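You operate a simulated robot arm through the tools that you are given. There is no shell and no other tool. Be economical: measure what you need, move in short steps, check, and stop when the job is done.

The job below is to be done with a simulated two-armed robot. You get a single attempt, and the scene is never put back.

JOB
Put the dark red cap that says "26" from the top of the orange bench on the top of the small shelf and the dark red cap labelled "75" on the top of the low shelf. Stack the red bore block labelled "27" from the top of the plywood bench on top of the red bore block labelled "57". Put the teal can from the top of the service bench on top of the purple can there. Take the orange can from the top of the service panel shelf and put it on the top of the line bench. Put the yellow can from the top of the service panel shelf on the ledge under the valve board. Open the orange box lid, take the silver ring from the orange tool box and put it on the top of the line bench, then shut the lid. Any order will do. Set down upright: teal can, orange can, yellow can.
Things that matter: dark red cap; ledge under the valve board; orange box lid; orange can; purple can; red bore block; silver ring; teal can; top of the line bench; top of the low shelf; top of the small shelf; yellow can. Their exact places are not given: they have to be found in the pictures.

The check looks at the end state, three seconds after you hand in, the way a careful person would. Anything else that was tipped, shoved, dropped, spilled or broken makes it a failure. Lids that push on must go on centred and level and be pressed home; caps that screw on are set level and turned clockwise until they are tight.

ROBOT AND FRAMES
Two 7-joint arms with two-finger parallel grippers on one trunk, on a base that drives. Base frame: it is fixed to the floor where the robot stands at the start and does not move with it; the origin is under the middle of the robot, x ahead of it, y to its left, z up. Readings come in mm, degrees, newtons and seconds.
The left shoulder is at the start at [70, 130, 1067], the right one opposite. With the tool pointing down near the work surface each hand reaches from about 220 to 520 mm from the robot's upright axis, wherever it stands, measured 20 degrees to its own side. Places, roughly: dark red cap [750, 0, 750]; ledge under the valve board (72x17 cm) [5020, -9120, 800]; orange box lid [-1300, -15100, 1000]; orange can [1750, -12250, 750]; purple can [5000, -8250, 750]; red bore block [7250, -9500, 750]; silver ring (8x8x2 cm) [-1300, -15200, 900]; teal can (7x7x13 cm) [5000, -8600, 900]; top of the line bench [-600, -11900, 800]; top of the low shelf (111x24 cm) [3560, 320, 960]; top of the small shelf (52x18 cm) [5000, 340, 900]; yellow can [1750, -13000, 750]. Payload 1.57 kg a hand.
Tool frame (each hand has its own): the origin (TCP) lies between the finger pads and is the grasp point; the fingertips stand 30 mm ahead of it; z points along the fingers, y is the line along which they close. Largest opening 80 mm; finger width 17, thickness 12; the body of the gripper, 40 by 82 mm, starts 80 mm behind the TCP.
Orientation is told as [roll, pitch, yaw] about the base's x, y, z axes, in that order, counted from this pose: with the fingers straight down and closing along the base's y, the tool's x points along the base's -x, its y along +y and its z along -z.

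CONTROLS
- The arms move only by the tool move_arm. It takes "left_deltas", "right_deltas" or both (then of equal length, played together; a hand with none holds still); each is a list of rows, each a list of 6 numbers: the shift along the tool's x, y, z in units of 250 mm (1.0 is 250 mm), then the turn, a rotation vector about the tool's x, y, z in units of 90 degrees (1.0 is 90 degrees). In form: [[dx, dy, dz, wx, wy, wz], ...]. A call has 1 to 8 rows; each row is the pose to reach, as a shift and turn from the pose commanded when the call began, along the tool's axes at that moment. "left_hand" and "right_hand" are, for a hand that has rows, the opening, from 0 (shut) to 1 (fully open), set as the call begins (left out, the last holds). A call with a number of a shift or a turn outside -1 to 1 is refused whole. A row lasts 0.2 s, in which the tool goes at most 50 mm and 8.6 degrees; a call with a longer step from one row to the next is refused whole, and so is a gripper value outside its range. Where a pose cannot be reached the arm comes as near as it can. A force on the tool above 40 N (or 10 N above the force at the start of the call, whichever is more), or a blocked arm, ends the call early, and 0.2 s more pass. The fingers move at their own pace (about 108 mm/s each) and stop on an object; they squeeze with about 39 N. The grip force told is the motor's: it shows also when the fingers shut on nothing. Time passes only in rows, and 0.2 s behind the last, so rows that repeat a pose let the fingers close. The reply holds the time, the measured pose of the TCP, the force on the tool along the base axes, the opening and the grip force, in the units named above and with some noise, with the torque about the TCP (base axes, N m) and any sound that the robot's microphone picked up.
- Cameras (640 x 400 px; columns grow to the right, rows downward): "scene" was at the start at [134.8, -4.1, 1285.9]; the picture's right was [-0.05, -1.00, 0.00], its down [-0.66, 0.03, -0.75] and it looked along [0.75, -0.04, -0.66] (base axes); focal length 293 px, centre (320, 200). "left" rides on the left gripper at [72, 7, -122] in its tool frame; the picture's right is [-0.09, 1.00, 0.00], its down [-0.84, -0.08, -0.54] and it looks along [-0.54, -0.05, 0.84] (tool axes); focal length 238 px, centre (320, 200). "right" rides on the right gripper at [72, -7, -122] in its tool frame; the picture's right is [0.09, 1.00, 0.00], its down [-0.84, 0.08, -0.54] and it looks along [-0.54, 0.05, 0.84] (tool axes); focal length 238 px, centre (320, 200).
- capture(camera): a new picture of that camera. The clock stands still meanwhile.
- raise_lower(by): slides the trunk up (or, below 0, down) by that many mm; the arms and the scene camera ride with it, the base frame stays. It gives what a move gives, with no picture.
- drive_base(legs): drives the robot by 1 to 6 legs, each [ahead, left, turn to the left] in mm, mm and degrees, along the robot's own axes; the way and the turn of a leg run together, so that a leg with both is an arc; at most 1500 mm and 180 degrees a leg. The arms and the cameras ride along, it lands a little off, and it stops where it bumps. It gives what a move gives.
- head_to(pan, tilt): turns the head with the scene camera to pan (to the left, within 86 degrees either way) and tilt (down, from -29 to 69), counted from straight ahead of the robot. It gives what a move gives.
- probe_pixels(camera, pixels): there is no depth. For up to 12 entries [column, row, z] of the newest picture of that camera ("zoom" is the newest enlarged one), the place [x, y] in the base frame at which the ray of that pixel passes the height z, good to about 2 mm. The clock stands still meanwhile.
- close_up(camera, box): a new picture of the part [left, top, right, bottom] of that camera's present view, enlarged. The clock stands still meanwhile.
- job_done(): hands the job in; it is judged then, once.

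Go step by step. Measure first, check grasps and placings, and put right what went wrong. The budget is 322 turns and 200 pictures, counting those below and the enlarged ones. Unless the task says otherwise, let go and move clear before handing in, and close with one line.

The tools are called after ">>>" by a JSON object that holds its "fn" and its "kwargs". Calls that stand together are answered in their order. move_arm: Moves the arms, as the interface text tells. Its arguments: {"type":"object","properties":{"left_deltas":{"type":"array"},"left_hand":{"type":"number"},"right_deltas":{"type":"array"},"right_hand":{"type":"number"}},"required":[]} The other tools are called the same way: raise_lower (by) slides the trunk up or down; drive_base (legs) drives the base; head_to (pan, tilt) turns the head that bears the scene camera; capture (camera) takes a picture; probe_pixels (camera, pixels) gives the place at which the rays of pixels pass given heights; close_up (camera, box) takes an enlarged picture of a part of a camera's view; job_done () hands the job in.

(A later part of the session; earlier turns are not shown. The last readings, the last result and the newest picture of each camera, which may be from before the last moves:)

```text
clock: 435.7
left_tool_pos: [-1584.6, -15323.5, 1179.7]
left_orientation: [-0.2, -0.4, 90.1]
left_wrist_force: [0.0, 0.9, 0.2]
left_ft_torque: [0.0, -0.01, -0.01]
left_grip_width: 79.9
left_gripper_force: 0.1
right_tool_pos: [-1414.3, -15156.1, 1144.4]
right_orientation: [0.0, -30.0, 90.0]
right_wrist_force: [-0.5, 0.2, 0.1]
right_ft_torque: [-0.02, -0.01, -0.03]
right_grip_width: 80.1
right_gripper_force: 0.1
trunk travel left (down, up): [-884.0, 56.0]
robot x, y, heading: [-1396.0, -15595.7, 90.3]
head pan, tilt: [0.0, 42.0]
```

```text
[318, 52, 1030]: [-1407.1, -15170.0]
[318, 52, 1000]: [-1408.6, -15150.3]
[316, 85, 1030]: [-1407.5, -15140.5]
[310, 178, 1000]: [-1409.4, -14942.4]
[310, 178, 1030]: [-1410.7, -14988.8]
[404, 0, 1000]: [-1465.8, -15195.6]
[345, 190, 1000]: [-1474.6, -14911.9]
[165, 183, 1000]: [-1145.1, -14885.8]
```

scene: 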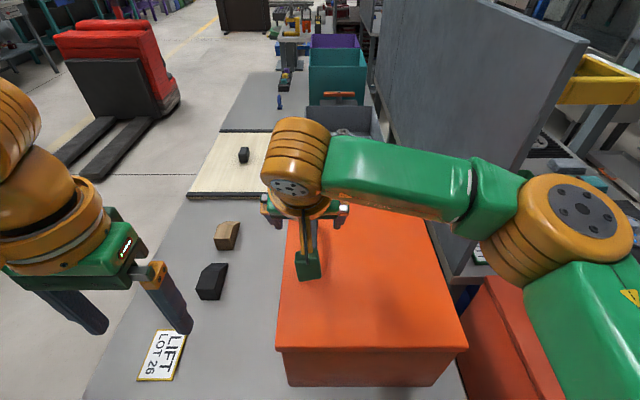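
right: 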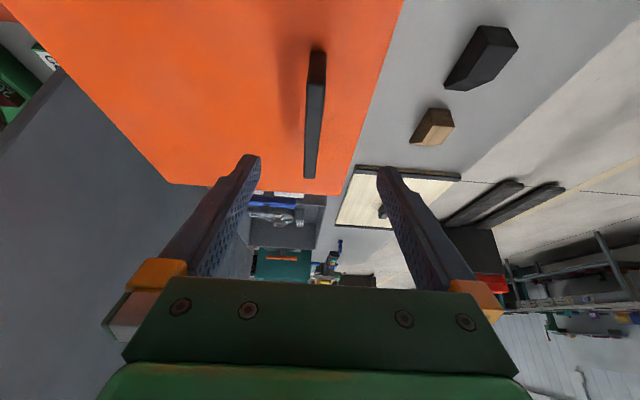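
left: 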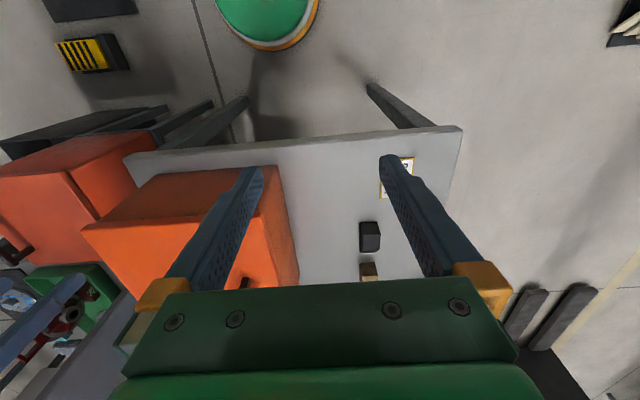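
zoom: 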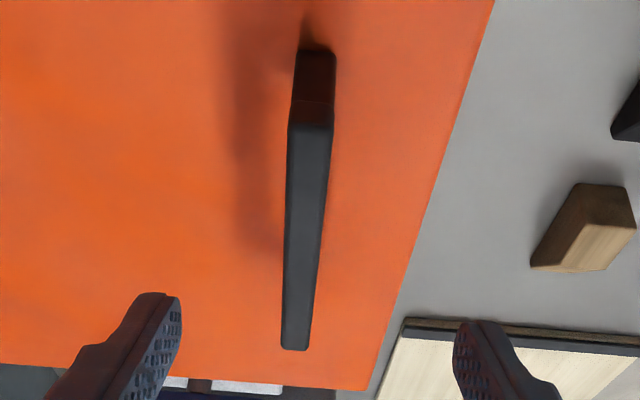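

Handle: x≈-1408, y −15150…−14990, z 999–1037. I'll move the tilted hand down onto it at y≈-15115, z≈1035 and close.

>>> {"fn": "move_arm", "kwargs": {"right_deltas": [[0.03, -0.024, 0.14, 0, 0, 0], [0.06, -0.024, 0.28, 0, 0, 0], [0.078, -0.024, 0.38, 0, 0, 0], [0.078, -0.024, 0.455, 0, 0, 0], [0.078, -0.024, 0.455, 0, 0, 0]]}}

>>> {"fn": "move_arm", "kwargs": {"right_deltas": [[0, 0, 0, 0, 0, 0], [0, 0, 0, 0, 0, 0], [0, 0, 0, 0, 0, 0]], "right_hand": 0}}

>>> {"fn": "capture", "kwargs": {"camera": "right"}}

```text
clock: 436.7
left_tool_pos: [-1585.9, -15334.1, 1181.4]
left_orientation: [0.0, -1.0, 90.2]
left_wrist_force: [-0.3, 0.3, 0.3]
left_ft_torque: [-0.05, -0.03, -0.02]
left_grip_width: 80.0
left_gripper_force: 0.1
right_tool_pos: [-1408.0, -15124.5, 1052.1]
right_orientation: [0.1, -31.8, 90.2]
right_wrist_force: [-0.2, -11.4, 31.3]
right_ft_torque: [-0.19, -1.33, -0.53]
right_grip_width: 79.6
right_gripper_force: 0.1
trunk travel left (down, up): [-884.0, 56.0]
robot x, y, heading: [-1395.0, -15601.6, 90.2]
head pan, tilt: [0.0, 42.0]
stopped in row 5 (right hand): the force on the tool passed its limit at 53 N (the readings are from after the stop); the commanded pose is now the measured one
```

```text
clock: 437.4
left_tool_pos: [-1585.2, -15335.2, 1181.1]
left_orientation: [-0.2, -0.8, 90.1]
left_wrist_force: [-0.3, 0.2, -0.1]
left_ft_torque: [-0.06, 0.0, -0.02]
left_grip_width: 80.0
left_gripper_force: 0.1
right_tool_pos: [-1407.2, -15123.0, 1053.0]
right_orientation: [0.1, -32.0, 89.9]
right_wrist_force: [0.1, -11.2, 19.2]
right_ft_torque: [0.41, -1.07, -1.04]
right_grip_width: 14.0
right_gripper_force: 29.7
trunk travel left (down, up): [-884.0, 56.0]
robot x, y, heading: [-1390.6, -15597.6, 90.1]
head pan, tilt: [0.0, 42.0]
stopped in row 3 (right hand): the force on the tool passed its limit at 52 N (the readings are from after the stop); the commanded pose is now the measured one
```

```text
64 pictures are left
```

right: 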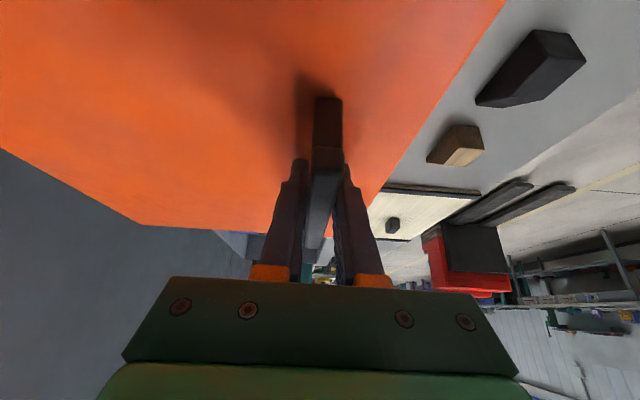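

The handle is gripped at 14 mm (the lid top is actually ≈1020). I'll lift along the hinge arc to 24° and check forces.

>>> {"fn": "move_arm", "kwargs": {"right_deltas": [[-0.0666, -0.0356, -0.1065, -0.0754, 0, 0.0471], [-0.1297, -0.0884, -0.2076, -0.1508, 0, 0.0942], [-0.1885, -0.1572, -0.3016, -0.2261, 0, 0.1413], [-0.1885, -0.1572, -0.3016, -0.2261, 0, 0.1413]], "right_hand": 0}}

>>> {"fn": "capture", "kwargs": {"camera": "scene"}}

```text
clock: 438.4
left_tool_pos: [-1589.4, -15331.4, 1179.2]
left_orientation: [-0.3, -0.7, 90.1]
left_wrist_force: [0.0, 0.3, 1.0]
left_ft_torque: [-0.01, 0.01, -0.03]
left_grip_width: 80.0
left_gripper_force: 0.0
right_tool_pos: [-1371.0, -15119.5, 1141.2]
right_orientation: [27.7, -28.6, 76.0]
right_wrist_force: [-7.7, -11.9, 5.7]
right_ft_torque: [-0.7, -0.4, -0.37]
right_grip_width: 14.0
right_gripper_force: 30.6
trunk travel left (down, up): [-884.0, 56.0]
robot x, y, heading: [-1393.7, -15597.0, 90.1]
head pan, tilt: [0.0, 42.0]
```

```text
63 pictures are left
```

scene: 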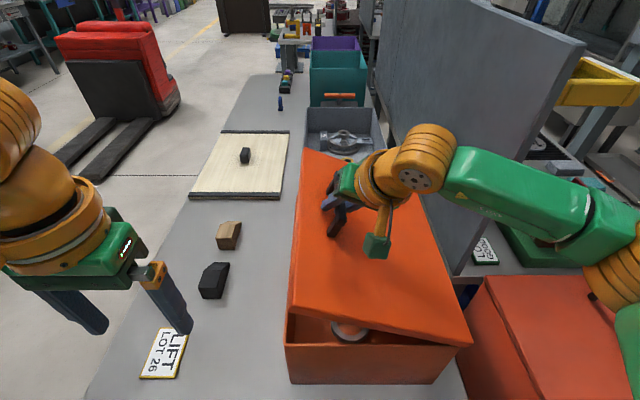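

The lid opens smoothly, with the ring visible at (350,330). I'll continue along the arc to 64°.

>>> {"fn": "move_arm", "kwargs": {"right_deltas": [[-0.0666, -0.0355, -0.1066, -0.0754, 0, 0.0471], [-0.1302, -0.0885, -0.2083, -0.1508, 0, 0.0942], [-0.189, -0.1574, -0.3023, -0.2261, 0, 0.1413], [-0.242, -0.2412, -0.387, -0.3015, 0, 0.1884], [-0.2884, -0.338, -0.461, -0.3769, 0, 0.2356], [-0.2884, -0.338, -0.461, -0.3769, 0, 0.2356]]}}

>>> {"fn": "capture", "kwargs": {"camera": "scene"}}

```text
clock: 439.9
left_tool_pos: [-1589.0, -15333.8, 1179.3]
left_orientation: [-0.4, -0.8, 90.3]
left_wrist_force: [-1.0, -0.2, 0.6]
left_ft_torque: [0.01, 0.05, 0.0]
left_grip_width: 80.0
left_gripper_force: 0.2
right_tool_pos: [-1240.7, -15120.3, 1236.7]
right_orientation: [68.4, -13.4, 60.9]
right_wrist_force: [-9.8, -7.7, 21.4]
right_ft_torque: [-1.24, -0.51, 0.34]
right_grip_width: 14.5
right_gripper_force: 30.6
trunk travel left (down, up): [-884.0, 56.0]
robot x, y, heading: [-1392.3, -15602.2, 90.1]
head pan, tilt: [0.0, 42.0]
stopped in row 6 (right hand): the force on the tool passed its limit at 41 N (the readings are from after the stop); the commanded pose is now the measured one
```

```text
62 pictures are left
```

scene: 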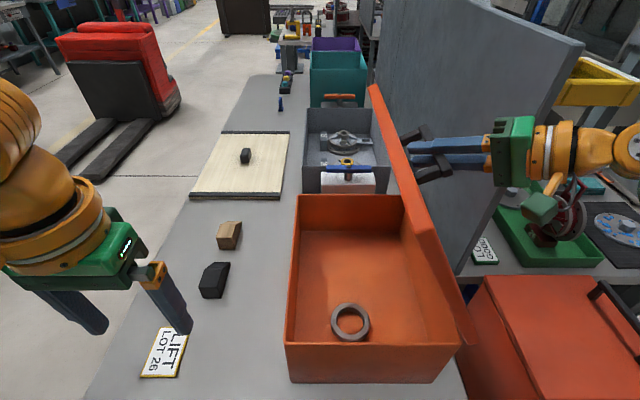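

The box is fully accessible while the right hand holds the lid, and the ring lies at (350,322) inside. I'll zoom and probe the ring and box rim.

>>> {"fn": "close_up", "kwargs": {"camera": "scene", "box": [280, 185, 480, 390]}}

>>> {"fn": "probe_pixels", "kwargs": {"camera": "scene", "pixels": [[350, 321, 815], [350, 321, 835], [350, 303, 830], [350, 341, 830], [331, 322, 830], [370, 322, 830], [290, 341, 1005], [300, 196, 1005], [449, 340, 1005], [404, 196, 1005]]}}

```text
1.95 times, centred on (380, 288) of scene
```

zoom: 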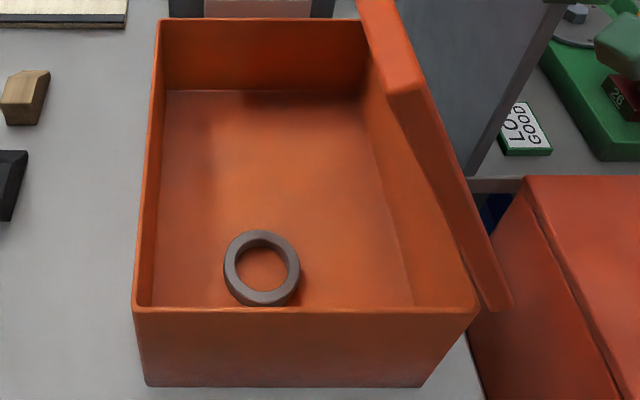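

```text
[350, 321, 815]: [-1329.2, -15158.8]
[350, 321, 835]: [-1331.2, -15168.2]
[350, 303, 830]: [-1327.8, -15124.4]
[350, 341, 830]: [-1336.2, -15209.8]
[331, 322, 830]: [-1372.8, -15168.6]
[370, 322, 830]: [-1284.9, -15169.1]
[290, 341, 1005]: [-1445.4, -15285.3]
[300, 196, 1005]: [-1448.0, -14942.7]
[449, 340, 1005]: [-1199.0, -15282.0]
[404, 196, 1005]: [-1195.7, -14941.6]
```

The lid is held at about 63°. The geometry fits a hinge at (-1173.5, z 1008.6). I'll continue opening in the same arc past vertical to see whether it will stay open.

>>> {"fn": "move_arm", "kwargs": {"right_deltas": [[-0.068, -0.029, -0.111, -0.0756, -0.0009, 0.0468], [-0.133, -0.077, -0.216, -0.1511, -0.0017, 0.0936], [-0.194, -0.141, -0.315, -0.2267, -0.0026, 0.1404], [-0.249, -0.22, -0.406, -0.3022, -0.0035, 0.1872], [-0.249, -0.22, -0.406, -0.3022, -0.0035, 0.1872]]}}

>>> {"fn": "capture", "kwargs": {"camera": "scene"}}

```text
clock: 441.1
left_tool_pos: [-1585.6, -15332.6, 1179.4]
left_orientation: [-0.2, -0.9, 90.1]
left_wrist_force: [0.0, -0.2, -0.7]
left_ft_torque: [0.04, 0.03, 0.01]
left_grip_width: 80.1
left_gripper_force: 0.2
right_tool_pos: [-1103.5, -15115.0, 1236.5]
right_orientation: [93.2, 0.6, 56.2]
right_wrist_force: [-8.5, -24.2, -24.0]
right_ft_torque: [-0.3, 0.63, -0.18]
right_grip_width: 14.4
right_gripper_force: 30.3
right hand out of reach, approached as far as the arm can: row 4
trunk travel left (down, up): [-884.0, 56.0]
robot x, y, heading: [-1395.1, -15600.3, 90.1]
head pan, tilt: [0.0, 42.0]
```

```text
60 pictures are left
```

scene: 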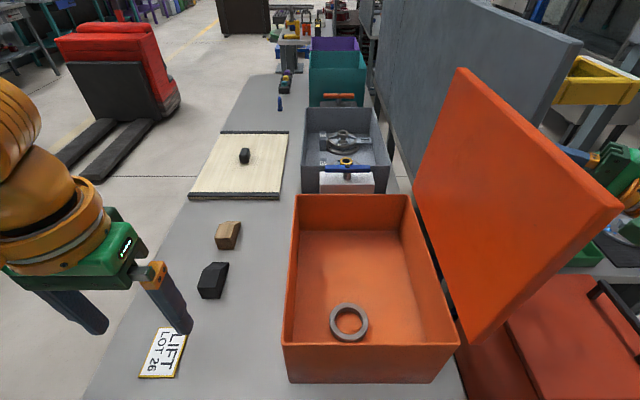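

The lid is at ≈96°, past vertical. I'll open the right fingers (they still cage the handle) and see if it stays.

>>> {"fn": "move_arm", "kwargs": {"right_deltas": [[0, 0, 0, 0, 0, 0], [0, 0, 0, 0, 0, 0], [0, 0, 0, 0, 0, 0]], "right_hand": 0.6}}

>>> {"fn": "capture", "kwargs": {"camera": "scene"}}

```text
clock: 441.9
left_tool_pos: [-1584.2, -15324.1, 1179.2]
left_orientation: [-0.1, -0.4, 90.3]
left_wrist_force: [-0.5, -0.2, 0.8]
left_ft_torque: [-0.02, -0.02, 0.0]
left_grip_width: 80.1
left_gripper_force: 0.2
right_tool_pos: [-1100.0, -15104.6, 1237.1]
right_orientation: [93.6, 0.7, 55.9]
right_wrist_force: [0.0, 0.3, 0.7]
right_ft_torque: [-0.01, 0.01, -0.01]
right_grip_width: 48.1
right_gripper_force: 0.0
trunk travel left (down, up): [-884.0, 56.0]
robot x, y, heading: [-1394.7, -15600.9, 90.1]
head pan, tilt: [0.0, 42.0]
```

```text
59 pictures are left
```

scene: 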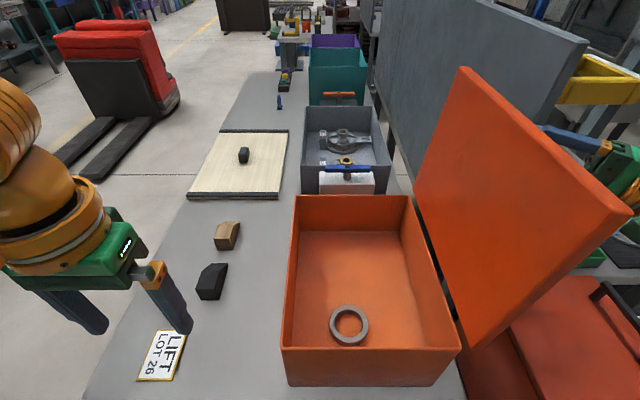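

Forces are nil and the lid stays open on its own. I'll withdraw the right hand off the handle toward the south.

>>> {"fn": "move_arm", "kwargs": {"right_deltas": [[0, 0, -0.12, 0, 0, 0], [0, 0, -0.24, 0, 0, 0], [0.12, 0.004, -0.32, 0, 0, 0], [0.25, 0.008, -0.41, 0, 0, 0], [0.37, 0.011, -0.49, 0, 0, 0], [0.497, 0.015, -0.577, 0, 0, 0], [0.497, 0.015, -0.577, 0, 0, 0]]}}

>>> {"fn": "raise_lower", "kwargs": {"by": -130}}

>>> {"fn": "capture", "kwargs": {"camera": "scene"}}

```text
clock: 443.5
left_tool_pos: [-1585.5, -15323.6, 1178.8]
left_orientation: [0.0, -0.4, 90.1]
left_wrist_force: [0.4, -0.1, -0.1]
left_ft_torque: [-0.03, 0.01, 0.0]
left_grip_width: 79.9
left_gripper_force: 0.1
right_tool_pos: [-1048.0, -15290.2, 1227.2]
right_orientation: [95.5, 3.6, 58.0]
right_wrist_force: [-0.1, -0.3, -0.1]
right_ft_torque: [-0.01, 0.02, 0.01]
right_grip_width: 48.0
right_gripper_force: 0.1
right hand out of reach, approached as far as the arm can: row 1, 2
trunk travel left (down, up): [-884.0, 56.0]
robot x, y, heading: [-1394.4, -15600.4, 90.1]
head pan, tilt: [0.0, 42.0]
```

```text
clock: 445.0
left_tool_pos: [-1584.7, -15323.9, 1049.1]
left_orientation: [-0.2, -0.3, 90.2]
left_wrist_force: [-0.4, 0.7, 0.5]
left_ft_torque: [-0.03, 0.0, -0.04]
left_grip_width: 80.1
left_gripper_force: 0.0
right_tool_pos: [-1047.6, -15289.9, 1097.5]
right_orientation: [95.4, 3.6, 57.9]
right_wrist_force: [-0.1, 0.1, -1.0]
right_ft_torque: [-0.01, 0.01, -0.02]
right_grip_width: 48.3
right_gripper_force: 0.1
trunk travel left (down, up): [-754.0, 186.0]
robot x, y, heading: [-1393.8, -15597.6, 90.0]
head pan, tilt: [0.0, 42.0]
```

```text
58 pictures are left
```

scene: 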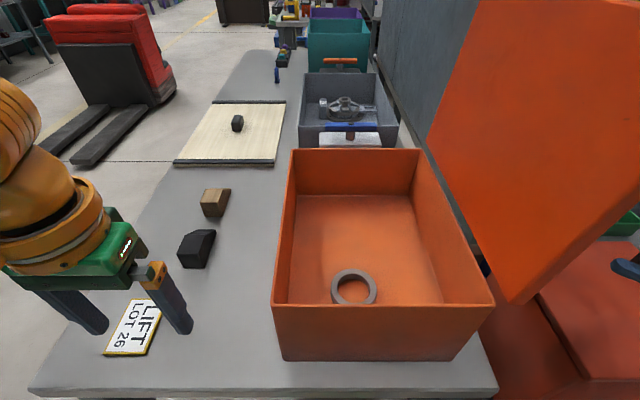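

The lid is standing open. I'll bring the left hand over the box's west half above the ring and look with its camera.

>>> {"fn": "move_arm", "kwargs": {"left_deltas": [[0, -0.1, -0.12, 0, 0, 0], [-0.1, -0.25, -0.14, 0, 0, 0], [-0.22, -0.4, -0.14, 0, 0, 0], [-0.34, -0.55, -0.14, 0, 0, 0], [-0.46, -0.7, -0.14, 0, 0, 0], [-0.54, -0.82, -0.14, 0, 0, 0], [-0.6, -0.884, -0.14, 0, 0, 0], [-0.6, -0.884, -0.14, 0, 0, 0]]}}

>>> {"fn": "capture", "kwargs": {"camera": "left"}}

```text
clock: 446.8
left_tool_pos: [-1376.2, -15201.1, 1082.4]
left_orientation: [-0.1, -0.4, 90.0]
left_wrist_force: [1.0, -0.5, -0.6]
left_ft_torque: [-0.02, -0.01, 0.03]
left_grip_width: 80.0
left_gripper_force: 0.0
left hand out of reach, approached as far as the arm can: row 6, 7, 8
right_tool_pos: [-1047.9, -15289.8, 1098.2]
right_orientation: [95.5, 3.7, 58.0]
right_wrist_force: [-0.1, 0.0, 0.5]
right_ft_torque: [0.01, -0.01, 0.02]
right_grip_width: 48.2
right_gripper_force: 0.0
trunk travel left (down, up): [-754.0, 186.0]
robot x, y, heading: [-1391.4, -15597.7, 90.0]
head pan, tilt: [0.0, 42.0]
```

```text
57 pictures are left
```

left: 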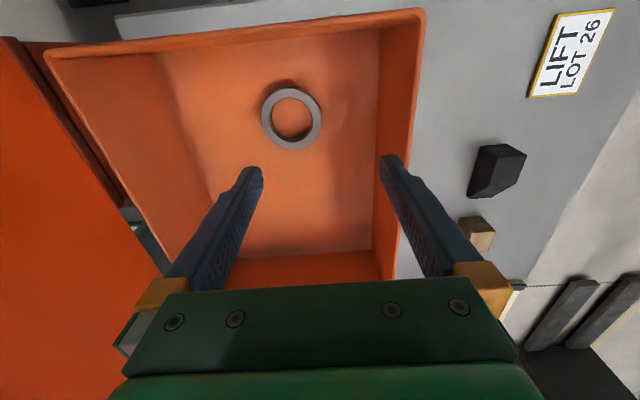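

>>> {"fn": "probe_pixels", "kwargs": {"camera": "left", "pixels": [[291, 117, 830], [291, 117, 860], [262, 117, 850], [321, 119, 850], [291, 89, 850], [291, 148, 850], [425, 10, 1010], [400, 260, 1010]]}}

>>> {"fn": "probe_pixels", "kwargs": {"camera": "scene", "pixels": [[354, 287, 830], [354, 287, 860], [331, 287, 850], [377, 287, 850]]}}

```text
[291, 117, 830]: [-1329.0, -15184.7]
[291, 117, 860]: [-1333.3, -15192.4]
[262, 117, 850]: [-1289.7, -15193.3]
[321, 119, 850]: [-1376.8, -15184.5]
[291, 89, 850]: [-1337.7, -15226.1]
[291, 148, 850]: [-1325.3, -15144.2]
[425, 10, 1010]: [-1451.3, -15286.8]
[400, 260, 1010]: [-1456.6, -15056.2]
```

```text
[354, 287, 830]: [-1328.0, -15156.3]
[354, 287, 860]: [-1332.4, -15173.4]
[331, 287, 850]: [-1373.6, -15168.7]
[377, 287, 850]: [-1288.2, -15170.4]
```

The ring triangulates to about (-1335,-15193) with its top near z≈880. To keep the camera clear of the front wall I'll grip its WNW rim with the hand turned to yaw 60. Moving to z≈960 with 45 mm opening first.

>>> {"fn": "move_arm", "kwargs": {"left_deltas": [[-0.025, -0.012, 0.06, 0, 0, 0.083], [-0.05, -0.024, 0.16, 0, 0, 0.167], [-0.075, -0.036, 0.28, 0, 0, 0.25], [-0.098, -0.048, 0.4, 0, 0, 0.333], [-0.098, -0.048, 0.49, 0, 0, 0.333], [-0.098, -0.048, 0.49, 0, 0, 0.333]], "left_hand": 0.56}}

>>> {"fn": "capture", "kwargs": {"camera": "left"}}

```text
clock: 448.2
left_tool_pos: [-1365.9, -15173.6, 960.1]
left_orientation: [0.0, -0.4, 60.1]
left_wrist_force: [0.3, -0.9, -0.4]
left_ft_torque: [-0.01, 0.0, 0.0]
left_grip_width: 44.9
left_gripper_force: 0.0
right_tool_pos: [-1047.6, -15290.8, 1098.0]
right_orientation: [95.5, 3.6, 58.1]
right_wrist_force: [-0.2, 0.6, 0.4]
right_ft_torque: [-0.02, -0.02, -0.02]
right_grip_width: 48.0
right_gripper_force: 0.0
trunk travel left (down, up): [-754.0, 186.0]
robot x, y, heading: [-1397.2, -15599.0, 89.9]
head pan, tilt: [0.0, 42.0]
```

```text
56 pictures are left
```

left: 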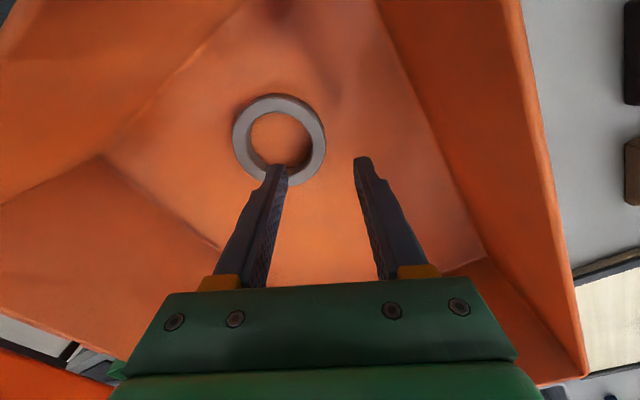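

>>> {"fn": "probe_pixels", "kwargs": {"camera": "left", "pixels": [[279, 137, 880], [279, 137, 860], [279, 137, 840], [233, 140, 860], [326, 137, 860], [325, 160, 860]]}}

>>> {"fn": "close_up", "kwargs": {"camera": "left", "box": [220, 85, 380, 195]}}

```text
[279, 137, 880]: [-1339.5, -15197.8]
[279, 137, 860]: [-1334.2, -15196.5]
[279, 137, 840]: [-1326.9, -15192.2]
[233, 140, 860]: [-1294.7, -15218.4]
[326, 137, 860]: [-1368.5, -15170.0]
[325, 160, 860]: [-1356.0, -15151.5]
```

```text
3.64 times, centred on (300, 140) of left
```

zoom: 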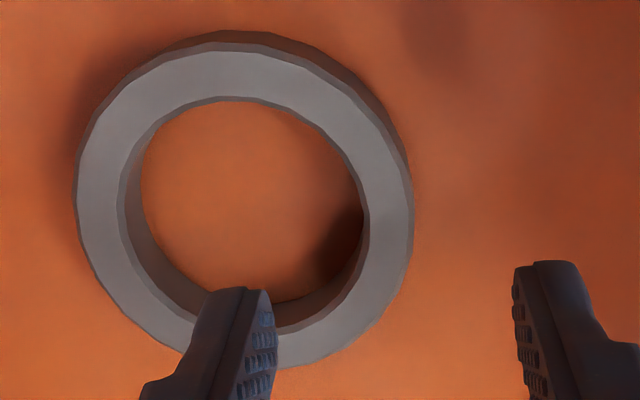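

Ring centre ≈(-1337,-15194), top z≈880, band ≈11 mm. I'll shift 4 mm, descend to TCP z≈894 and close on the rim.

>>> {"fn": "move_arm", "kwargs": {"left_deltas": [[0.015, -0.004, 0.08, 0, 0, 0], [0.015, -0.004, 0.18, 0, 0, 0], [0.015, -0.004, 0.262, 0, 0, 0], [0.015, -0.004, 0.262, 0, 0, 0]]}}

>>> {"fn": "capture", "kwargs": {"camera": "left"}}

```text
clock: 449.1
left_tool_pos: [-1368.2, -15179.6, 899.7]
left_orientation: [0.2, -0.7, 60.2]
left_wrist_force: [-4.3, -7.9, 10.8]
left_ft_torque: [-0.49, -0.09, -0.28]
left_grip_width: 44.8
left_gripper_force: 0.4
right_tool_pos: [-1049.5, -15293.2, 1099.5]
right_orientation: [95.6, 3.4, 58.1]
right_wrist_force: [0.4, 0.8, -0.4]
right_ft_torque: [-0.02, 0.0, 0.02]
right_grip_width: 48.0
right_gripper_force: 0.1
trunk travel left (down, up): [-754.0, 186.0]
robot x, y, heading: [-1391.9, -15599.2, 90.0]
head pan, tilt: [0.0, 42.0]
stopped in row 4 (left hand): the force on the tool passed its limit at 43 N (the readings are from after the stop); the commanded pose is now the measured one
```

```text
54 pictures are left
```

left: 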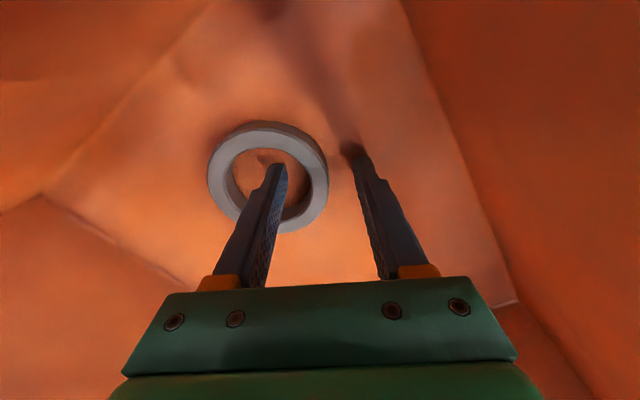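

Fingertips touch the floor (tips ≈868) with one finger inside the ring and one outside. I'll raise 3 mm and close.

>>> {"fn": "move_arm", "kwargs": {"left_deltas": [[0, 0, -0.012, 0, 0, 0], [0, 0, -0.012, 0, 0, 0]]}}

>>> {"fn": "move_arm", "kwargs": {"left_deltas": [[0, 0, 0, 0, 0, 0], [0, 0, 0, 0, 0, 0], [0, 0, 0, 0, 0, 0]], "left_hand": 0}}

>>> {"fn": "move_arm", "kwargs": {"left_deltas": [[0, 0, -0.1, 0, 0, 0], [0, 0, -0.25, 0, 0, 0], [0, 0, -0.4, 0, 0, 0], [0, 0, -0.55, 0, 0, 0], [0, 0, -0.7, 0, 0, 0], [0.1, 0.05, -0.75, 0, 0, 0]]}}

>>> {"fn": "capture", "kwargs": {"camera": "scene"}}

```text
clock: 449.7
left_tool_pos: [-1367.7, -15176.8, 901.4]
left_orientation: [0.1, -0.8, 60.1]
left_wrist_force: [0.2, -0.3, 0.5]
left_ft_torque: [0.0, 0.02, 0.02]
left_grip_width: 44.7
left_gripper_force: 0.0
right_tool_pos: [-1047.7, -15291.0, 1098.2]
right_orientation: [95.5, 3.6, 58.0]
right_wrist_force: [-0.6, -0.5, -0.5]
right_ft_torque: [-0.02, -0.04, -0.02]
right_grip_width: 48.0
right_gripper_force: 0.0
trunk travel left (down, up): [-754.0, 186.0]
robot x, y, heading: [-1395.4, -15599.0, 90.2]
head pan, tilt: [0.0, 42.0]
```

```text
clock: 450.5
left_tool_pos: [-1366.2, -15177.6, 901.7]
left_orientation: [0.1, -0.7, 60.2]
left_wrist_force: [1.3, 0.2, 0.1]
left_ft_torque: [-0.14, -0.08, 0.07]
left_grip_width: 9.0
left_gripper_force: 27.4
right_tool_pos: [-1047.0, -15289.7, 1098.0]
right_orientation: [95.5, 3.7, 58.0]
right_wrist_force: [0.2, -0.5, -0.2]
right_ft_torque: [0.0, 0.02, 0.05]
right_grip_width: 48.3
right_gripper_force: 0.0
trunk travel left (down, up): [-754.0, 186.0]
robot x, y, heading: [-1395.5, -15599.9, 90.0]
head pan, tilt: [0.0, 42.0]
```

```text
clock: 451.9
left_tool_pos: [-1391.5, -15194.6, 1089.6]
left_orientation: [0.1, -0.7, 60.2]
left_wrist_force: [-0.4, 0.0, -3.3]
left_ft_torque: [0.09, 0.08, 0.01]
left_grip_width: 8.7
left_gripper_force: 26.7
left hand out of reach, approached as far as the arm can: row 4, 5
right_tool_pos: [-1047.6, -15289.3, 1097.3]
right_orientation: [95.4, 3.5, 58.0]
right_wrist_force: [-1.3, 0.2, 0.0]
right_ft_torque: [0.02, 0.0, 0.01]
right_grip_width: 47.9
right_gripper_force: 0.0
trunk travel left (down, up): [-754.0, 186.0]
robot x, y, heading: [-1397.9, -15598.6, 90.2]
head pan, tilt: [0.0, 42.0]
```

```text
53 pictures are left
```

scene: 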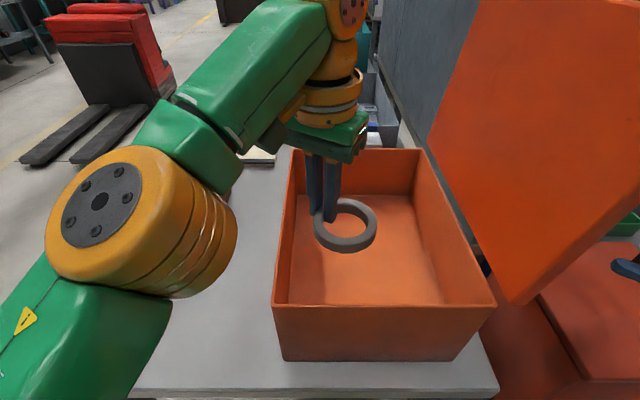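

The ring is held (9 mm band). I'll take the left hand out over the west side, then raise the trunk back for closing the lid with the right hand.

>>> {"fn": "move_arm", "kwargs": {"left_deltas": [[0.12, 0.08, -0.03, 0, 0, 0], [0.26, 0.17, -0.03, 0, 0, 0], [0.4, 0.25, -0.03, 0, 0, 0], [0.54, 0.33, -0.03, 0, 0, 0], [0.68, 0.42, -0.03, 0, 0, 0], [0.78, 0.5, -0.03, 0, 0, 0]]}}

>>> {"fn": "raise_lower", "kwargs": {"by": 130}}

>>> {"fn": "capture", "kwargs": {"camera": "right"}}

```text
clock: 453.3
left_tool_pos: [-1599.7, -15302.2, 1091.5]
left_orientation: [0.1, -0.9, 60.1]
left_wrist_force: [-0.6, 0.0, -3.8]
left_ft_torque: [0.04, 0.08, 0.05]
left_grip_width: 8.8
left_gripper_force: 27.0
right_tool_pos: [-1050.5, -15290.1, 1097.9]
right_orientation: [95.4, 3.6, 58.0]
right_wrist_force: [-0.5, 0.0, -0.1]
right_ft_torque: [0.01, -0.01, -0.02]
right_grip_width: 48.2
right_gripper_force: 0.0
trunk travel left (down, up): [-754.0, 186.0]
robot x, y, heading: [-1395.7, -15601.5, 89.9]
head pan, tilt: [0.0, 42.0]
```

```text
clock: 454.9
left_tool_pos: [-1597.5, -15302.7, 1223.3]
left_orientation: [0.1, -0.7, 60.2]
left_wrist_force: [0.1, -0.7, -3.0]
left_ft_torque: [0.07, 0.08, 0.01]
left_grip_width: 8.5
left_gripper_force: 27.4
right_tool_pos: [-1047.9, -15289.9, 1226.0]
right_orientation: [95.5, 3.5, 58.1]
right_wrist_force: [0.0, -0.3, -0.9]
right_ft_torque: [-0.02, 0.01, 0.0]
right_grip_width: 48.0
right_gripper_force: 0.1
trunk travel left (down, up): [-884.0, 56.0]
robot x, y, heading: [-1395.3, -15599.4, 89.9]
head pan, tilt: [0.0, 42.0]
```

```text
52 pictures are left
```

right: 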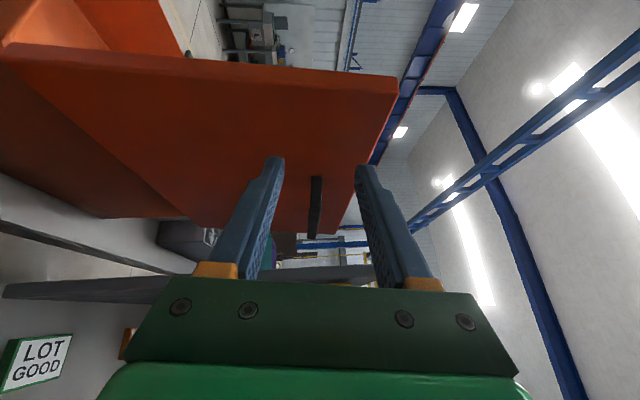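

The handle shows at (315,205) squarely between the fingers. I'll slide back onto it along the reverse path.

>>> {"fn": "move_arm", "kwargs": {"right_deltas": [[-0.103, 0.004, 0.114, 0.004, -0.004, -0.007], [-0.206, 0.008, 0.229, 0.008, -0.009, -0.013], [-0.308, 0.013, 0.343, 0.012, -0.013, -0.02], [-0.411, 0.017, 0.458, 0.016, -0.017, -0.027], [-0.514, 0.021, 0.56, 0.02, -0.021, -0.033], [-0.514, 0.021, 0.56, 0.02, -0.021, -0.033]]}}

>>> {"fn": "capture", "kwargs": {"camera": "right"}}

```text
clock: 456.3
left_tool_pos: [-1598.0, -15302.4, 1223.7]
left_orientation: [0.0, -0.7, 60.2]
left_wrist_force: [0.3, 0.3, -3.5]
left_ft_torque: [0.04, 0.1, 0.0]
left_grip_width: 8.5
left_gripper_force: 27.8
right_tool_pos: [-1099.1, -15107.5, 1238.3]
right_orientation: [93.5, 0.8, 55.9]
right_wrist_force: [-0.3, 0.1, -0.3]
right_ft_torque: [0.01, -0.03, 0.03]
right_grip_width: 47.9
right_gripper_force: 0.1
trunk travel left (down, up): [-884.0, 56.0]
robot x, y, heading: [-1393.3, -15598.9, 90.1]
head pan, tilt: [0.0, 42.0]
```

```text
51 pictures are left
```

right: 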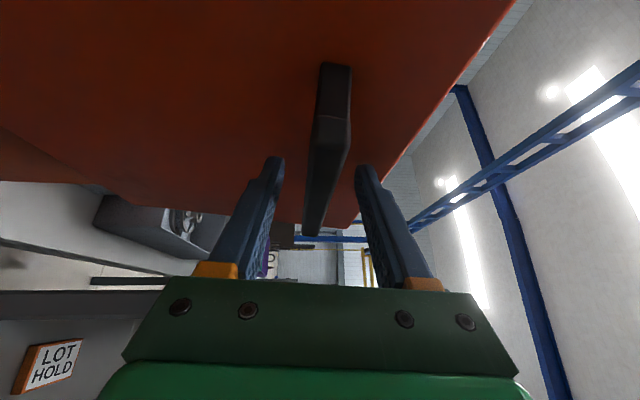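

Straddling the handle correctly. I'll close on it, then swing the lid down 64° along the reverse arc.

>>> {"fn": "move_arm", "kwargs": {"right_deltas": [[0, 0, 0, 0, 0, 0], [0, 0, 0, 0, 0, 0], [0, 0, 0, 0, 0, 0]], "right_hand": 0}}

>>> {"fn": "move_arm", "kwargs": {"right_deltas": [[0.0733, 0.0247, 0.1094, 0.0736, 0.0022, -0.0499], [0.1482, 0.0308, 0.2203, 0.1472, 0.0044, -0.0998], [0.2233, 0.0181, 0.3307, 0.2208, 0.0066, -0.1497], [0.2971, -0.0129, 0.4383, 0.2944, 0.0088, -0.1996], [0.368, -0.0619, 0.5405, 0.368, 0.011, -0.2495], [0.4348, -0.1277, 0.6365, 0.4416, 0.0132, -0.2994]]}}

```text
clock: 457.1
left_tool_pos: [-1597.5, -15303.0, 1222.3]
left_orientation: [0.1, -0.7, 60.3]
left_wrist_force: [-0.5, 0.4, -3.4]
left_ft_torque: [0.05, 0.07, 0.0]
left_grip_width: 8.6
left_gripper_force: 27.3
right_tool_pos: [-1097.6, -15106.1, 1235.0]
right_orientation: [93.4, 0.9, 56.0]
right_wrist_force: [-4.6, -10.7, -20.8]
right_ft_torque: [-0.35, 0.41, 0.02]
right_grip_width: 14.1
right_gripper_force: 30.4
trunk travel left (down, up): [-884.0, 56.0]
robot x, y, heading: [-1393.1, -15600.0, 90.1]
head pan, tilt: [0.0, 42.0]
```

```text
clock: 458.5
left_tool_pos: [-1591.9, -15300.9, 1223.8]
left_orientation: [0.3, -0.6, 60.1]
left_wrist_force: [0.6, -0.4, -3.7]
left_ft_torque: [0.07, 0.08, -0.01]
left_grip_width: 8.7
left_gripper_force: 27.3
right_tool_pos: [-1288.2, -15107.4, 1217.8]
right_orientation: [51.4, -23.9, 65.0]
right_wrist_force: [5.1, -8.4, -18.7]
right_ft_torque: [0.07, 0.4, -0.68]
right_grip_width: 14.5
right_gripper_force: 30.5
trunk travel left (down, up): [-884.0, 56.0]
robot x, y, heading: [-1394.9, -15601.6, 90.2]
head pan, tilt: [0.0, 42.0]
```

The lid follows well (now ≈50° open). I'll finish the arc to nearly shut.

>>> {"fn": "move_arm", "kwargs": {"right_deltas": [[0.0761, 0.0172, 0.1132, 0.0754, 0.0023, -0.0511], [0.1507, 0.0235, 0.2237, 0.149, 0.0045, -0.101], [0.2255, 0.0113, 0.3335, 0.2226, 0.0067, -0.1508], [0.2988, -0.0198, 0.4404, 0.2962, 0.009, -0.2007], [0.3695, -0.0683, 0.5428, 0.3698, 0.0112, -0.2506], [0.436, -0.1335, 0.638, 0.4434, 0.0134, -0.3004]]}}

>>> {"fn": "capture", "kwargs": {"camera": "scene"}}

```text
clock: 459.9
left_tool_pos: [-1597.1, -15301.9, 1224.3]
left_orientation: [0.1, -0.7, 60.2]
left_wrist_force: [0.0, 0.3, -4.9]
left_ft_torque: [0.05, 0.1, -0.03]
left_grip_width: 8.5
left_gripper_force: 27.4
right_tool_pos: [-1406.3, -15107.3, 1060.9]
right_orientation: [-3.5, -33.9, 93.5]
right_wrist_force: [-0.4, -3.5, -1.7]
right_ft_torque: [-0.42, 0.29, -0.51]
right_grip_width: 15.0
right_gripper_force: 30.6
trunk travel left (down, up): [-884.0, 56.0]
robot x, y, heading: [-1391.8, -15596.1, 90.2]
head pan, tilt: [0.0, 42.0]
```

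```text
50 pictures are left
```

scene: 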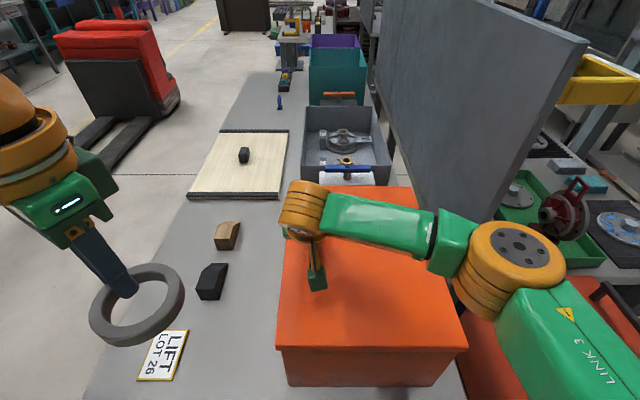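

The lid looks nearly shut; I'll press down 8 mm, then open the fingers and rise off.

>>> {"fn": "move_arm", "kwargs": {"right_deltas": [[0.009, 0, 0.014, 0, 0, 0], [0.018, 0, 0.028, 0, 0, 0], [0.018, 0, 0.028, 0, 0, 0]]}}

>>> {"fn": "move_arm", "kwargs": {"right_deltas": [[0, 0, 0, 0, 0, 0], [0, 0, 0, 0, 0, 0], [0, 0, 0, 0, 0, 0]], "right_hand": 1}}

>>> {"fn": "move_arm", "kwargs": {"right_deltas": [[0, 0, -0.1, 0, 0, 0], [0, 0, -0.25, 0, 0, 0], [0, 0, -0.4, 0, 0, 0], [0.05, -0.1, -0.52, 0, 0, 0], [0.1, -0.25, -0.6, 0, 0.05, 0], [0.1, -0.4, -0.65, 0, 0.12, 0], [0.1, -0.5, -0.65, 0, 0.2, 0]]}}

>>> {"fn": "capture", "kwargs": {"camera": "scene"}}

```text
clock: 460.7
left_tool_pos: [-1599.9, -15303.6, 1224.1]
left_orientation: [0.1, -0.8, 60.2]
left_wrist_force: [-0.2, 1.6, -3.4]
left_ft_torque: [0.06, 0.14, 0.02]
left_grip_width: 8.6
left_gripper_force: 26.5
right_tool_pos: [-1406.4, -15109.1, 1051.4]
right_orientation: [-3.3, -34.2, 93.4]
right_wrist_force: [-2.0, 7.5, 24.4]
right_ft_torque: [-0.1, 0.39, -0.39]
right_grip_width: 14.8
right_gripper_force: 31.2
trunk travel left (down, up): [-884.0, 56.0]
robot x, y, heading: [-1395.4, -15599.3, 89.9]
head pan, tilt: [0.0, 42.0]
```

```text
clock: 461.5
left_tool_pos: [-1594.2, -15307.0, 1225.7]
left_orientation: [0.3, -0.9, 60.3]
left_wrist_force: [0.0, 0.1, -3.3]
left_ft_torque: [0.05, 0.04, 0.01]
left_grip_width: 8.6
left_gripper_force: 27.3
right_tool_pos: [-1403.4, -15112.1, 1053.3]
right_orientation: [-3.2, -34.2, 93.4]
right_wrist_force: [5.4, -3.1, 17.2]
right_ft_torque: [0.08, 0.53, -0.01]
right_grip_width: 73.8
right_gripper_force: 0.1
trunk travel left (down, up): [-884.0, 56.0]
robot x, y, heading: [-1391.8, -15599.1, 89.9]
head pan, tilt: [0.0, 42.0]
```

```text
clock: 463.1
left_tool_pos: [-1598.1, -15300.7, 1223.8]
left_orientation: [0.0, -0.6, 60.2]
left_wrist_force: [0.4, 0.4, -3.4]
left_ft_torque: [0.04, 0.09, 0.01]
left_grip_width: 8.7
left_gripper_force: 27.3
right_tool_pos: [-1282.2, -15214.3, 1176.7]
right_orientation: [-2.9, -15.8, 92.3]
right_wrist_force: [0.1, -0.4, 0.6]
right_ft_torque: [-0.03, 0.03, 0.03]
right_grip_width: 80.0
right_gripper_force: 0.0
trunk travel left (down, up): [-884.0, 56.0]
robot x, y, heading: [-1393.4, -15601.5, 90.1]
head pan, tilt: [0.0, 42.0]
```

```text
49 pictures are left
```

scene: 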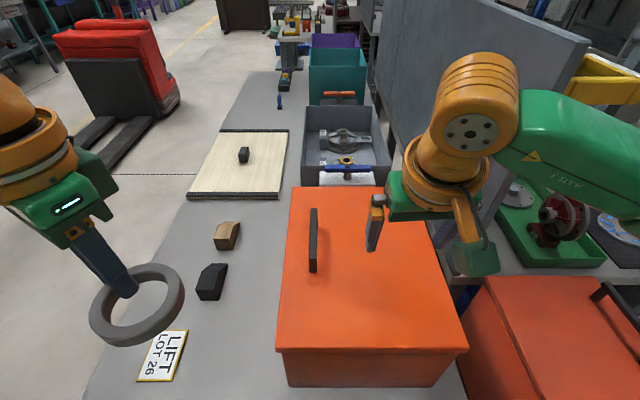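

The lid is shut and the handle is free. Now I'll retrace the route with the ring: back south, east, then north to the line bench.

>>> {"fn": "drive_base", "kwargs": {"legs": [[-1250, 0, 0], [0, -1450, 0], [0, -240, 0], [1450, 0, 0], [1450, 0, 0], [1450, 0, 0]]}}

>>> {"fn": "head_to", "kwargs": {"pan": 0, "tilt": 12}}

>>> {"fn": "capture", "kwargs": {"camera": "scene"}}

```text
clock: 498.0
left_tool_pos: [126.0, -12198.3, 1223.8]
left_orientation: [0.1, -0.7, 58.5]
left_wrist_force: [-0.1, 0.5, -3.4]
left_ft_torque: [0.07, 0.07, 0.0]
left_grip_width: 8.7
left_gripper_force: 28.1
right_tool_pos: [444.2, -12122.9, 1175.7]
right_orientation: [-2.9, -16.1, 90.5]
right_wrist_force: [-1.1, -0.1, 0.1]
right_ft_torque: [-0.02, -0.03, 0.04]
right_grip_width: 79.8
right_gripper_force: 0.0
trunk travel left (down, up): [-884.0, 56.0]
robot x, y, heading: [320.1, -12504.1, 88.4]
head pan, tilt: [0.0, 42.0]
```

```text
clock: 499.0
left_tool_pos: [126.1, -12197.2, 1222.7]
left_orientation: [0.1, -0.8, 58.5]
left_wrist_force: [0.1, -0.2, -3.5]
left_ft_torque: [0.06, 0.12, 0.0]
left_grip_width: 8.3
left_gripper_force: 27.3
right_tool_pos: [445.2, -12122.1, 1176.3]
right_orientation: [-2.9, -16.0, 90.6]
right_wrist_force: [-0.9, -0.6, 0.2]
right_ft_torque: [0.0, -0.01, -0.02]
right_grip_width: 80.0
right_gripper_force: 0.0
trunk travel left (down, up): [-884.0, 56.0]
robot x, y, heading: [323.5, -12504.3, 88.4]
head pan, tilt: [0.0, 12.0]
```

```text
48 pictures are left
```

scene: 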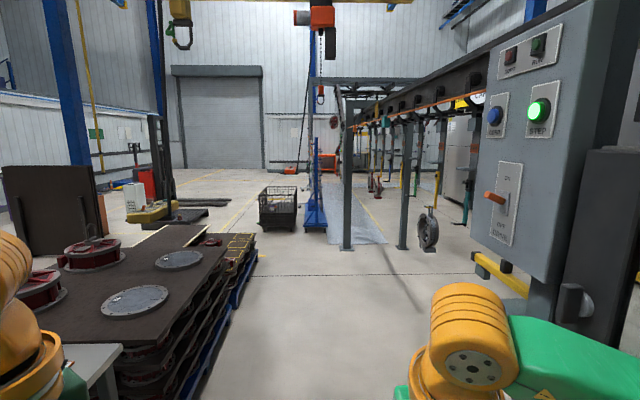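

The control panel is close on the right, so I'll turn left here to face the bench, then sidestep north to y≈-11845 and approach.

>>> {"fn": "drive_base", "kwargs": {"legs": [[0, 0, 91.6], [0, -655, 0], [150, 0, 0]]}}

>>> {"fn": "raise_lower", "kwargs": {"by": -120}}

>>> {"fn": "head_to", "kwargs": {"pan": 5, "tilt": 38}}

>>> {"fn": "capture", "kwargs": {"camera": "scene"}}

```text
clock: 507.5
left_tool_pos: [-134.7, -12061.8, 1224.5]
left_orientation: [0.2, -0.9, 151.4]
left_wrist_force: [0.1, 0.6, -3.7]
left_ft_torque: [-0.12, 0.08, -0.02]
left_grip_width: 8.6
left_gripper_force: 27.2
right_tool_pos: [-226.7, -11746.1, 1177.6]
right_orientation: [-3.0, -16.1, -176.4]
right_wrist_force: [-0.4, 1.0, -0.3]
right_ft_torque: [0.01, 0.01, -0.03]
right_grip_width: 80.3
right_gripper_force: 0.0
trunk travel left (down, up): [-884.0, 56.0]
robot x, y, heading: [153.0, -11851.8, -178.8]
head pan, tilt: [0.0, 12.0]
```

```text
clock: 509.0
left_tool_pos: [-137.6, -12059.9, 1103.0]
left_orientation: [0.1, -0.7, 151.4]
left_wrist_force: [0.8, -0.1, -3.8]
left_ft_torque: [-0.1, 0.04, 0.01]
left_grip_width: 8.8
left_gripper_force: 27.1
right_tool_pos: [-230.8, -11748.9, 1055.9]
right_orientation: [-2.8, -16.0, -176.5]
right_wrist_force: [0.2, 1.3, 0.0]
right_ft_torque: [0.01, -0.03, -0.02]
right_grip_width: 80.0
right_gripper_force: 0.0
trunk travel left (down, up): [-764.0, 176.0]
robot x, y, heading: [154.6, -11850.3, -178.5]
head pan, tilt: [0.0, 12.0]
```

```text
clock: 509.9
left_tool_pos: [-137.8, -12061.0, 1103.6]
left_orientation: [0.0, -0.6, 151.4]
left_wrist_force: [0.0, -0.5, -2.7]
left_ft_torque: [-0.05, 0.03, -0.01]
left_grip_width: 8.4
left_gripper_force: 27.5
right_tool_pos: [-231.1, -11747.9, 1056.5]
right_orientation: [-3.0, -15.9, -176.4]
right_wrist_force: [-1.4, -0.7, -1.3]
right_ft_torque: [-0.04, -0.01, -0.02]
right_grip_width: 80.1
right_gripper_force: 0.0
trunk travel left (down, up): [-764.0, 176.0]
robot x, y, heading: [158.4, -11851.3, -178.4]
head pan, tilt: [5.0, 38.0]
```

```text
47 pictures are left
```

scene: 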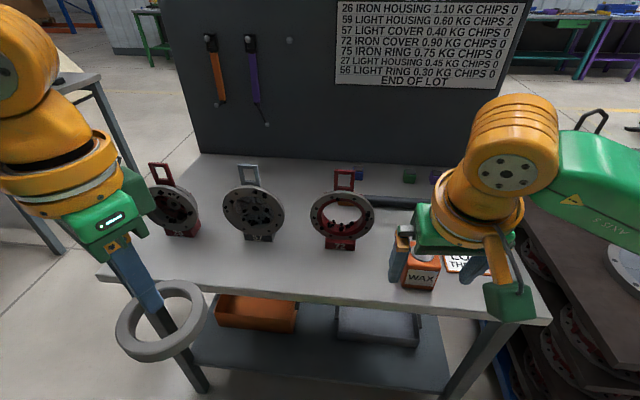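

The strip in front of the stands around (295,265) is free. I'll probe it at the known bench height (~783).

>>> {"fn": "probe_pixels", "kwargs": {"camera": "scene", "pixels": [[297, 264, 783], [258, 241, 783], [274, 238, 783], [326, 249, 783], [340, 249, 783], [250, 293, 783], [400, 288, 783], [285, 215, 860], [311, 220, 860]]}}

```text
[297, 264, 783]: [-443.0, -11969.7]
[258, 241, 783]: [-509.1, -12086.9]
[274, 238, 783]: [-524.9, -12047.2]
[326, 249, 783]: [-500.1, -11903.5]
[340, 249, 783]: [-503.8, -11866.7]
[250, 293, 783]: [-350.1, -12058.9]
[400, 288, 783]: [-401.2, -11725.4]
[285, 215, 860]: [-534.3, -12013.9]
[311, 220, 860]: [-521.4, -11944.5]
```

The gap is clear: I'll set the ring centred at about (-412,-11950). Driving 155 ahead, then moving the left hand over.

>>> {"fn": "drive_base", "kwargs": {"legs": [[155, 0, -1.3]]}}

```text
clock: 511.3
left_tool_pos: [-296.1, -12057.2, 1103.5]
left_orientation: [0.2, -0.8, 150.2]
left_wrist_force: [-0.3, 0.4, -4.2]
left_ft_torque: [-0.11, 0.06, 0.0]
left_grip_width: 8.3
left_gripper_force: 27.6
right_tool_pos: [-382.3, -11743.0, 1057.1]
right_orientation: [-2.9, -16.1, -177.6]
right_wrist_force: [0.7, -0.6, 0.9]
right_ft_torque: [0.02, 0.03, -0.01]
right_grip_width: 80.1
right_gripper_force: 0.1
trunk travel left (down, up): [-764.0, 176.0]
robot x, y, heading: [-0.0, -11854.5, -179.9]
head pan, tilt: [5.0, 38.0]
```

>>> {"fn": "move_arm", "kwargs": {"left_deltas": [[-0.15, 0, 0.08, 0, 0, 0], [-0.3, 0, 0.16, 0, 0, 0], [-0.45, -0.003, 0.25, 0, 0, 0], [-0.6, -0.005, 0.35, 0, 0, 0], [-0.612, -0.005, 0.53, 0, 0, 0], [-0.612, -0.005, 0.7, 0, 0, 0], [-0.612, -0.005, 0.86, 0, 0, 0], [-0.612, -0.005, 0.86, 0, 0, 0]]}}

>>> {"fn": "capture", "kwargs": {"camera": "scene"}}

```text
clock: 513.1
left_tool_pos: [-429.9, -11978.3, 887.4]
left_orientation: [0.0, -0.6, 150.2]
left_wrist_force: [0.3, -0.1, -3.8]
left_ft_torque: [-0.11, 0.05, 0.02]
left_grip_width: 8.6
left_gripper_force: 28.0
right_tool_pos: [-382.9, -11742.1, 1055.4]
right_orientation: [-2.9, -15.9, -177.5]
right_wrist_force: [-0.2, 0.4, 0.9]
right_ft_torque: [-0.03, 0.01, -0.02]
right_grip_width: 80.1
right_gripper_force: 0.1
trunk travel left (down, up): [-764.0, 176.0]
robot x, y, heading: [-2.8, -11854.2, -179.8]
head pan, tilt: [5.0, 38.0]
```

```text
46 pictures are left
```

scene: 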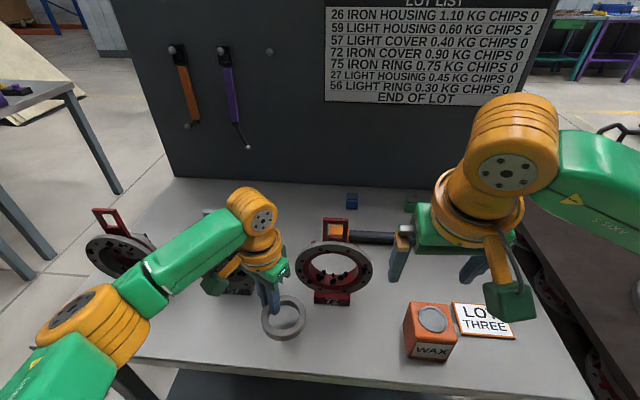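

Clear of the stands. I'll lower to z≈830 and then creep down.

>>> {"fn": "move_arm", "kwargs": {"left_deltas": [[0, 0, 0.12, 0, 0, 0], [0, 0, 0.22, 0, 0, 0], [0, 0, 0.22, 0, 0, 0]]}}

>>> {"fn": "move_arm", "kwargs": {"left_deltas": [[0, 0, 0.01, 0, 0, 0], [0, 0, 0.02, 0, 0, 0], [0, 0, 0.03, 0, 0, 0], [0, 0, 0.04, 0, 0, 0]]}}

```text
clock: 513.9
left_tool_pos: [-431.1, -11979.1, 832.3]
left_orientation: [0.1, -0.8, 150.3]
left_wrist_force: [0.0, -0.3, -4.2]
left_ft_torque: [-0.12, 0.06, -0.03]
left_grip_width: 8.7
left_gripper_force: 27.5
right_tool_pos: [-384.2, -11741.2, 1056.4]
right_orientation: [-2.9, -15.9, -177.5]
right_wrist_force: [0.4, 0.0, 0.0]
right_ft_torque: [0.01, 0.0, 0.02]
right_grip_width: 80.1
right_gripper_force: 0.1
trunk travel left (down, up): [-764.0, 176.0]
robot x, y, heading: [0.6, -11849.1, -179.9]
head pan, tilt: [5.0, 38.0]
```

```text
clock: 514.9
left_tool_pos: [-430.1, -11978.3, 830.3]
left_orientation: [0.3, -1.3, 150.4]
left_wrist_force: [2.1, -1.8, 18.2]
left_ft_torque: [-0.13, -0.81, 0.01]
left_grip_width: 8.6
left_gripper_force: 27.2
right_tool_pos: [-379.3, -11741.4, 1057.3]
right_orientation: [-2.9, -16.3, -177.6]
right_wrist_force: [0.1, 0.1, -0.3]
right_ft_torque: [-0.06, -0.03, -0.03]
right_grip_width: 80.0
right_gripper_force: 0.1
trunk travel left (down, up): [-764.0, 176.0]
robot x, y, heading: [3.0, -11852.4, -180.0]
head pan, tilt: [5.0, 38.0]
stopped in row 4 (left hand): the force on the tool passed its limit at 43 N (the readings are from after the stop); the commanded pose is now the measured one
```

Ring touches down at z≈830. I'll open to about 40 mm and lift away.

>>> {"fn": "move_arm", "kwargs": {"left_deltas": [[0, 0, -0.006, 0, 0, 0], [0, 0, -0.006, 0, 0, 0], [0, 0, -0.006, 0, 0, 0]], "left_hand": 0.45}}

>>> {"fn": "move_arm", "kwargs": {"left_deltas": [[0, 0, -0.08, 0, 0, 0], [0, 0, -0.2, 0, 0, 0], [0, 0, -0.35, 0, 0, 0], [0, 0, -0.5, 0, 0, 0], [0.1, 0, -0.65, 0, 0, 0], [0.25, 0, -0.75, 0, 0, 0], [0.4, 0, -0.8, 0, 0, 0]]}}

>>> {"fn": "capture", "kwargs": {"camera": "scene"}}

```text
clock: 515.7
left_tool_pos: [-433.2, -11982.4, 830.9]
left_orientation: [0.2, -1.5, 150.4]
left_wrist_force: [-8.9, -18.1, 29.9]
left_ft_torque: [-0.34, -0.06, 0.0]
left_grip_width: 18.5
left_gripper_force: 0.1
right_tool_pos: [-381.0, -11746.0, 1058.1]
right_orientation: [-3.2, -16.1, -177.5]
right_wrist_force: [0.1, 0.3, 0.5]
right_ft_torque: [-0.01, -0.03, 0.03]
right_grip_width: 80.0
right_gripper_force: 0.1
trunk travel left (down, up): [-764.0, 176.0]
robot x, y, heading: [0.9, -11854.4, -179.8]
head pan, tilt: [5.0, 38.0]
```

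```text
clock: 517.3
left_tool_pos: [-342.0, -12031.6, 1027.6]
left_orientation: [0.2, -1.0, 150.3]
left_wrist_force: [-0.3, 0.0, 0.9]
left_ft_torque: [0.04, 0.05, 0.0]
left_grip_width: 36.1
left_gripper_force: 0.0
right_tool_pos: [-384.0, -11743.3, 1056.8]
right_orientation: [-2.9, -16.0, -177.6]
right_wrist_force: [1.1, 0.0, -0.1]
right_ft_torque: [-0.01, -0.01, 0.01]
right_grip_width: 80.2
right_gripper_force: 0.1
trunk travel left (down, up): [-764.0, 176.0]
robot x, y, heading: [-2.3, -11852.8, -180.0]
head pan, tilt: [5.0, 38.0]
```

```text
45 pictures are left
```

scene: 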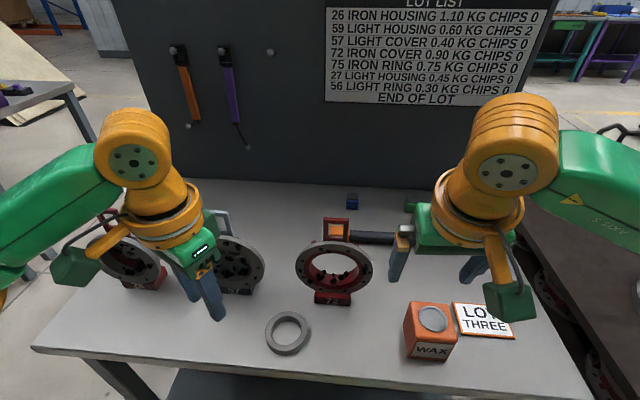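

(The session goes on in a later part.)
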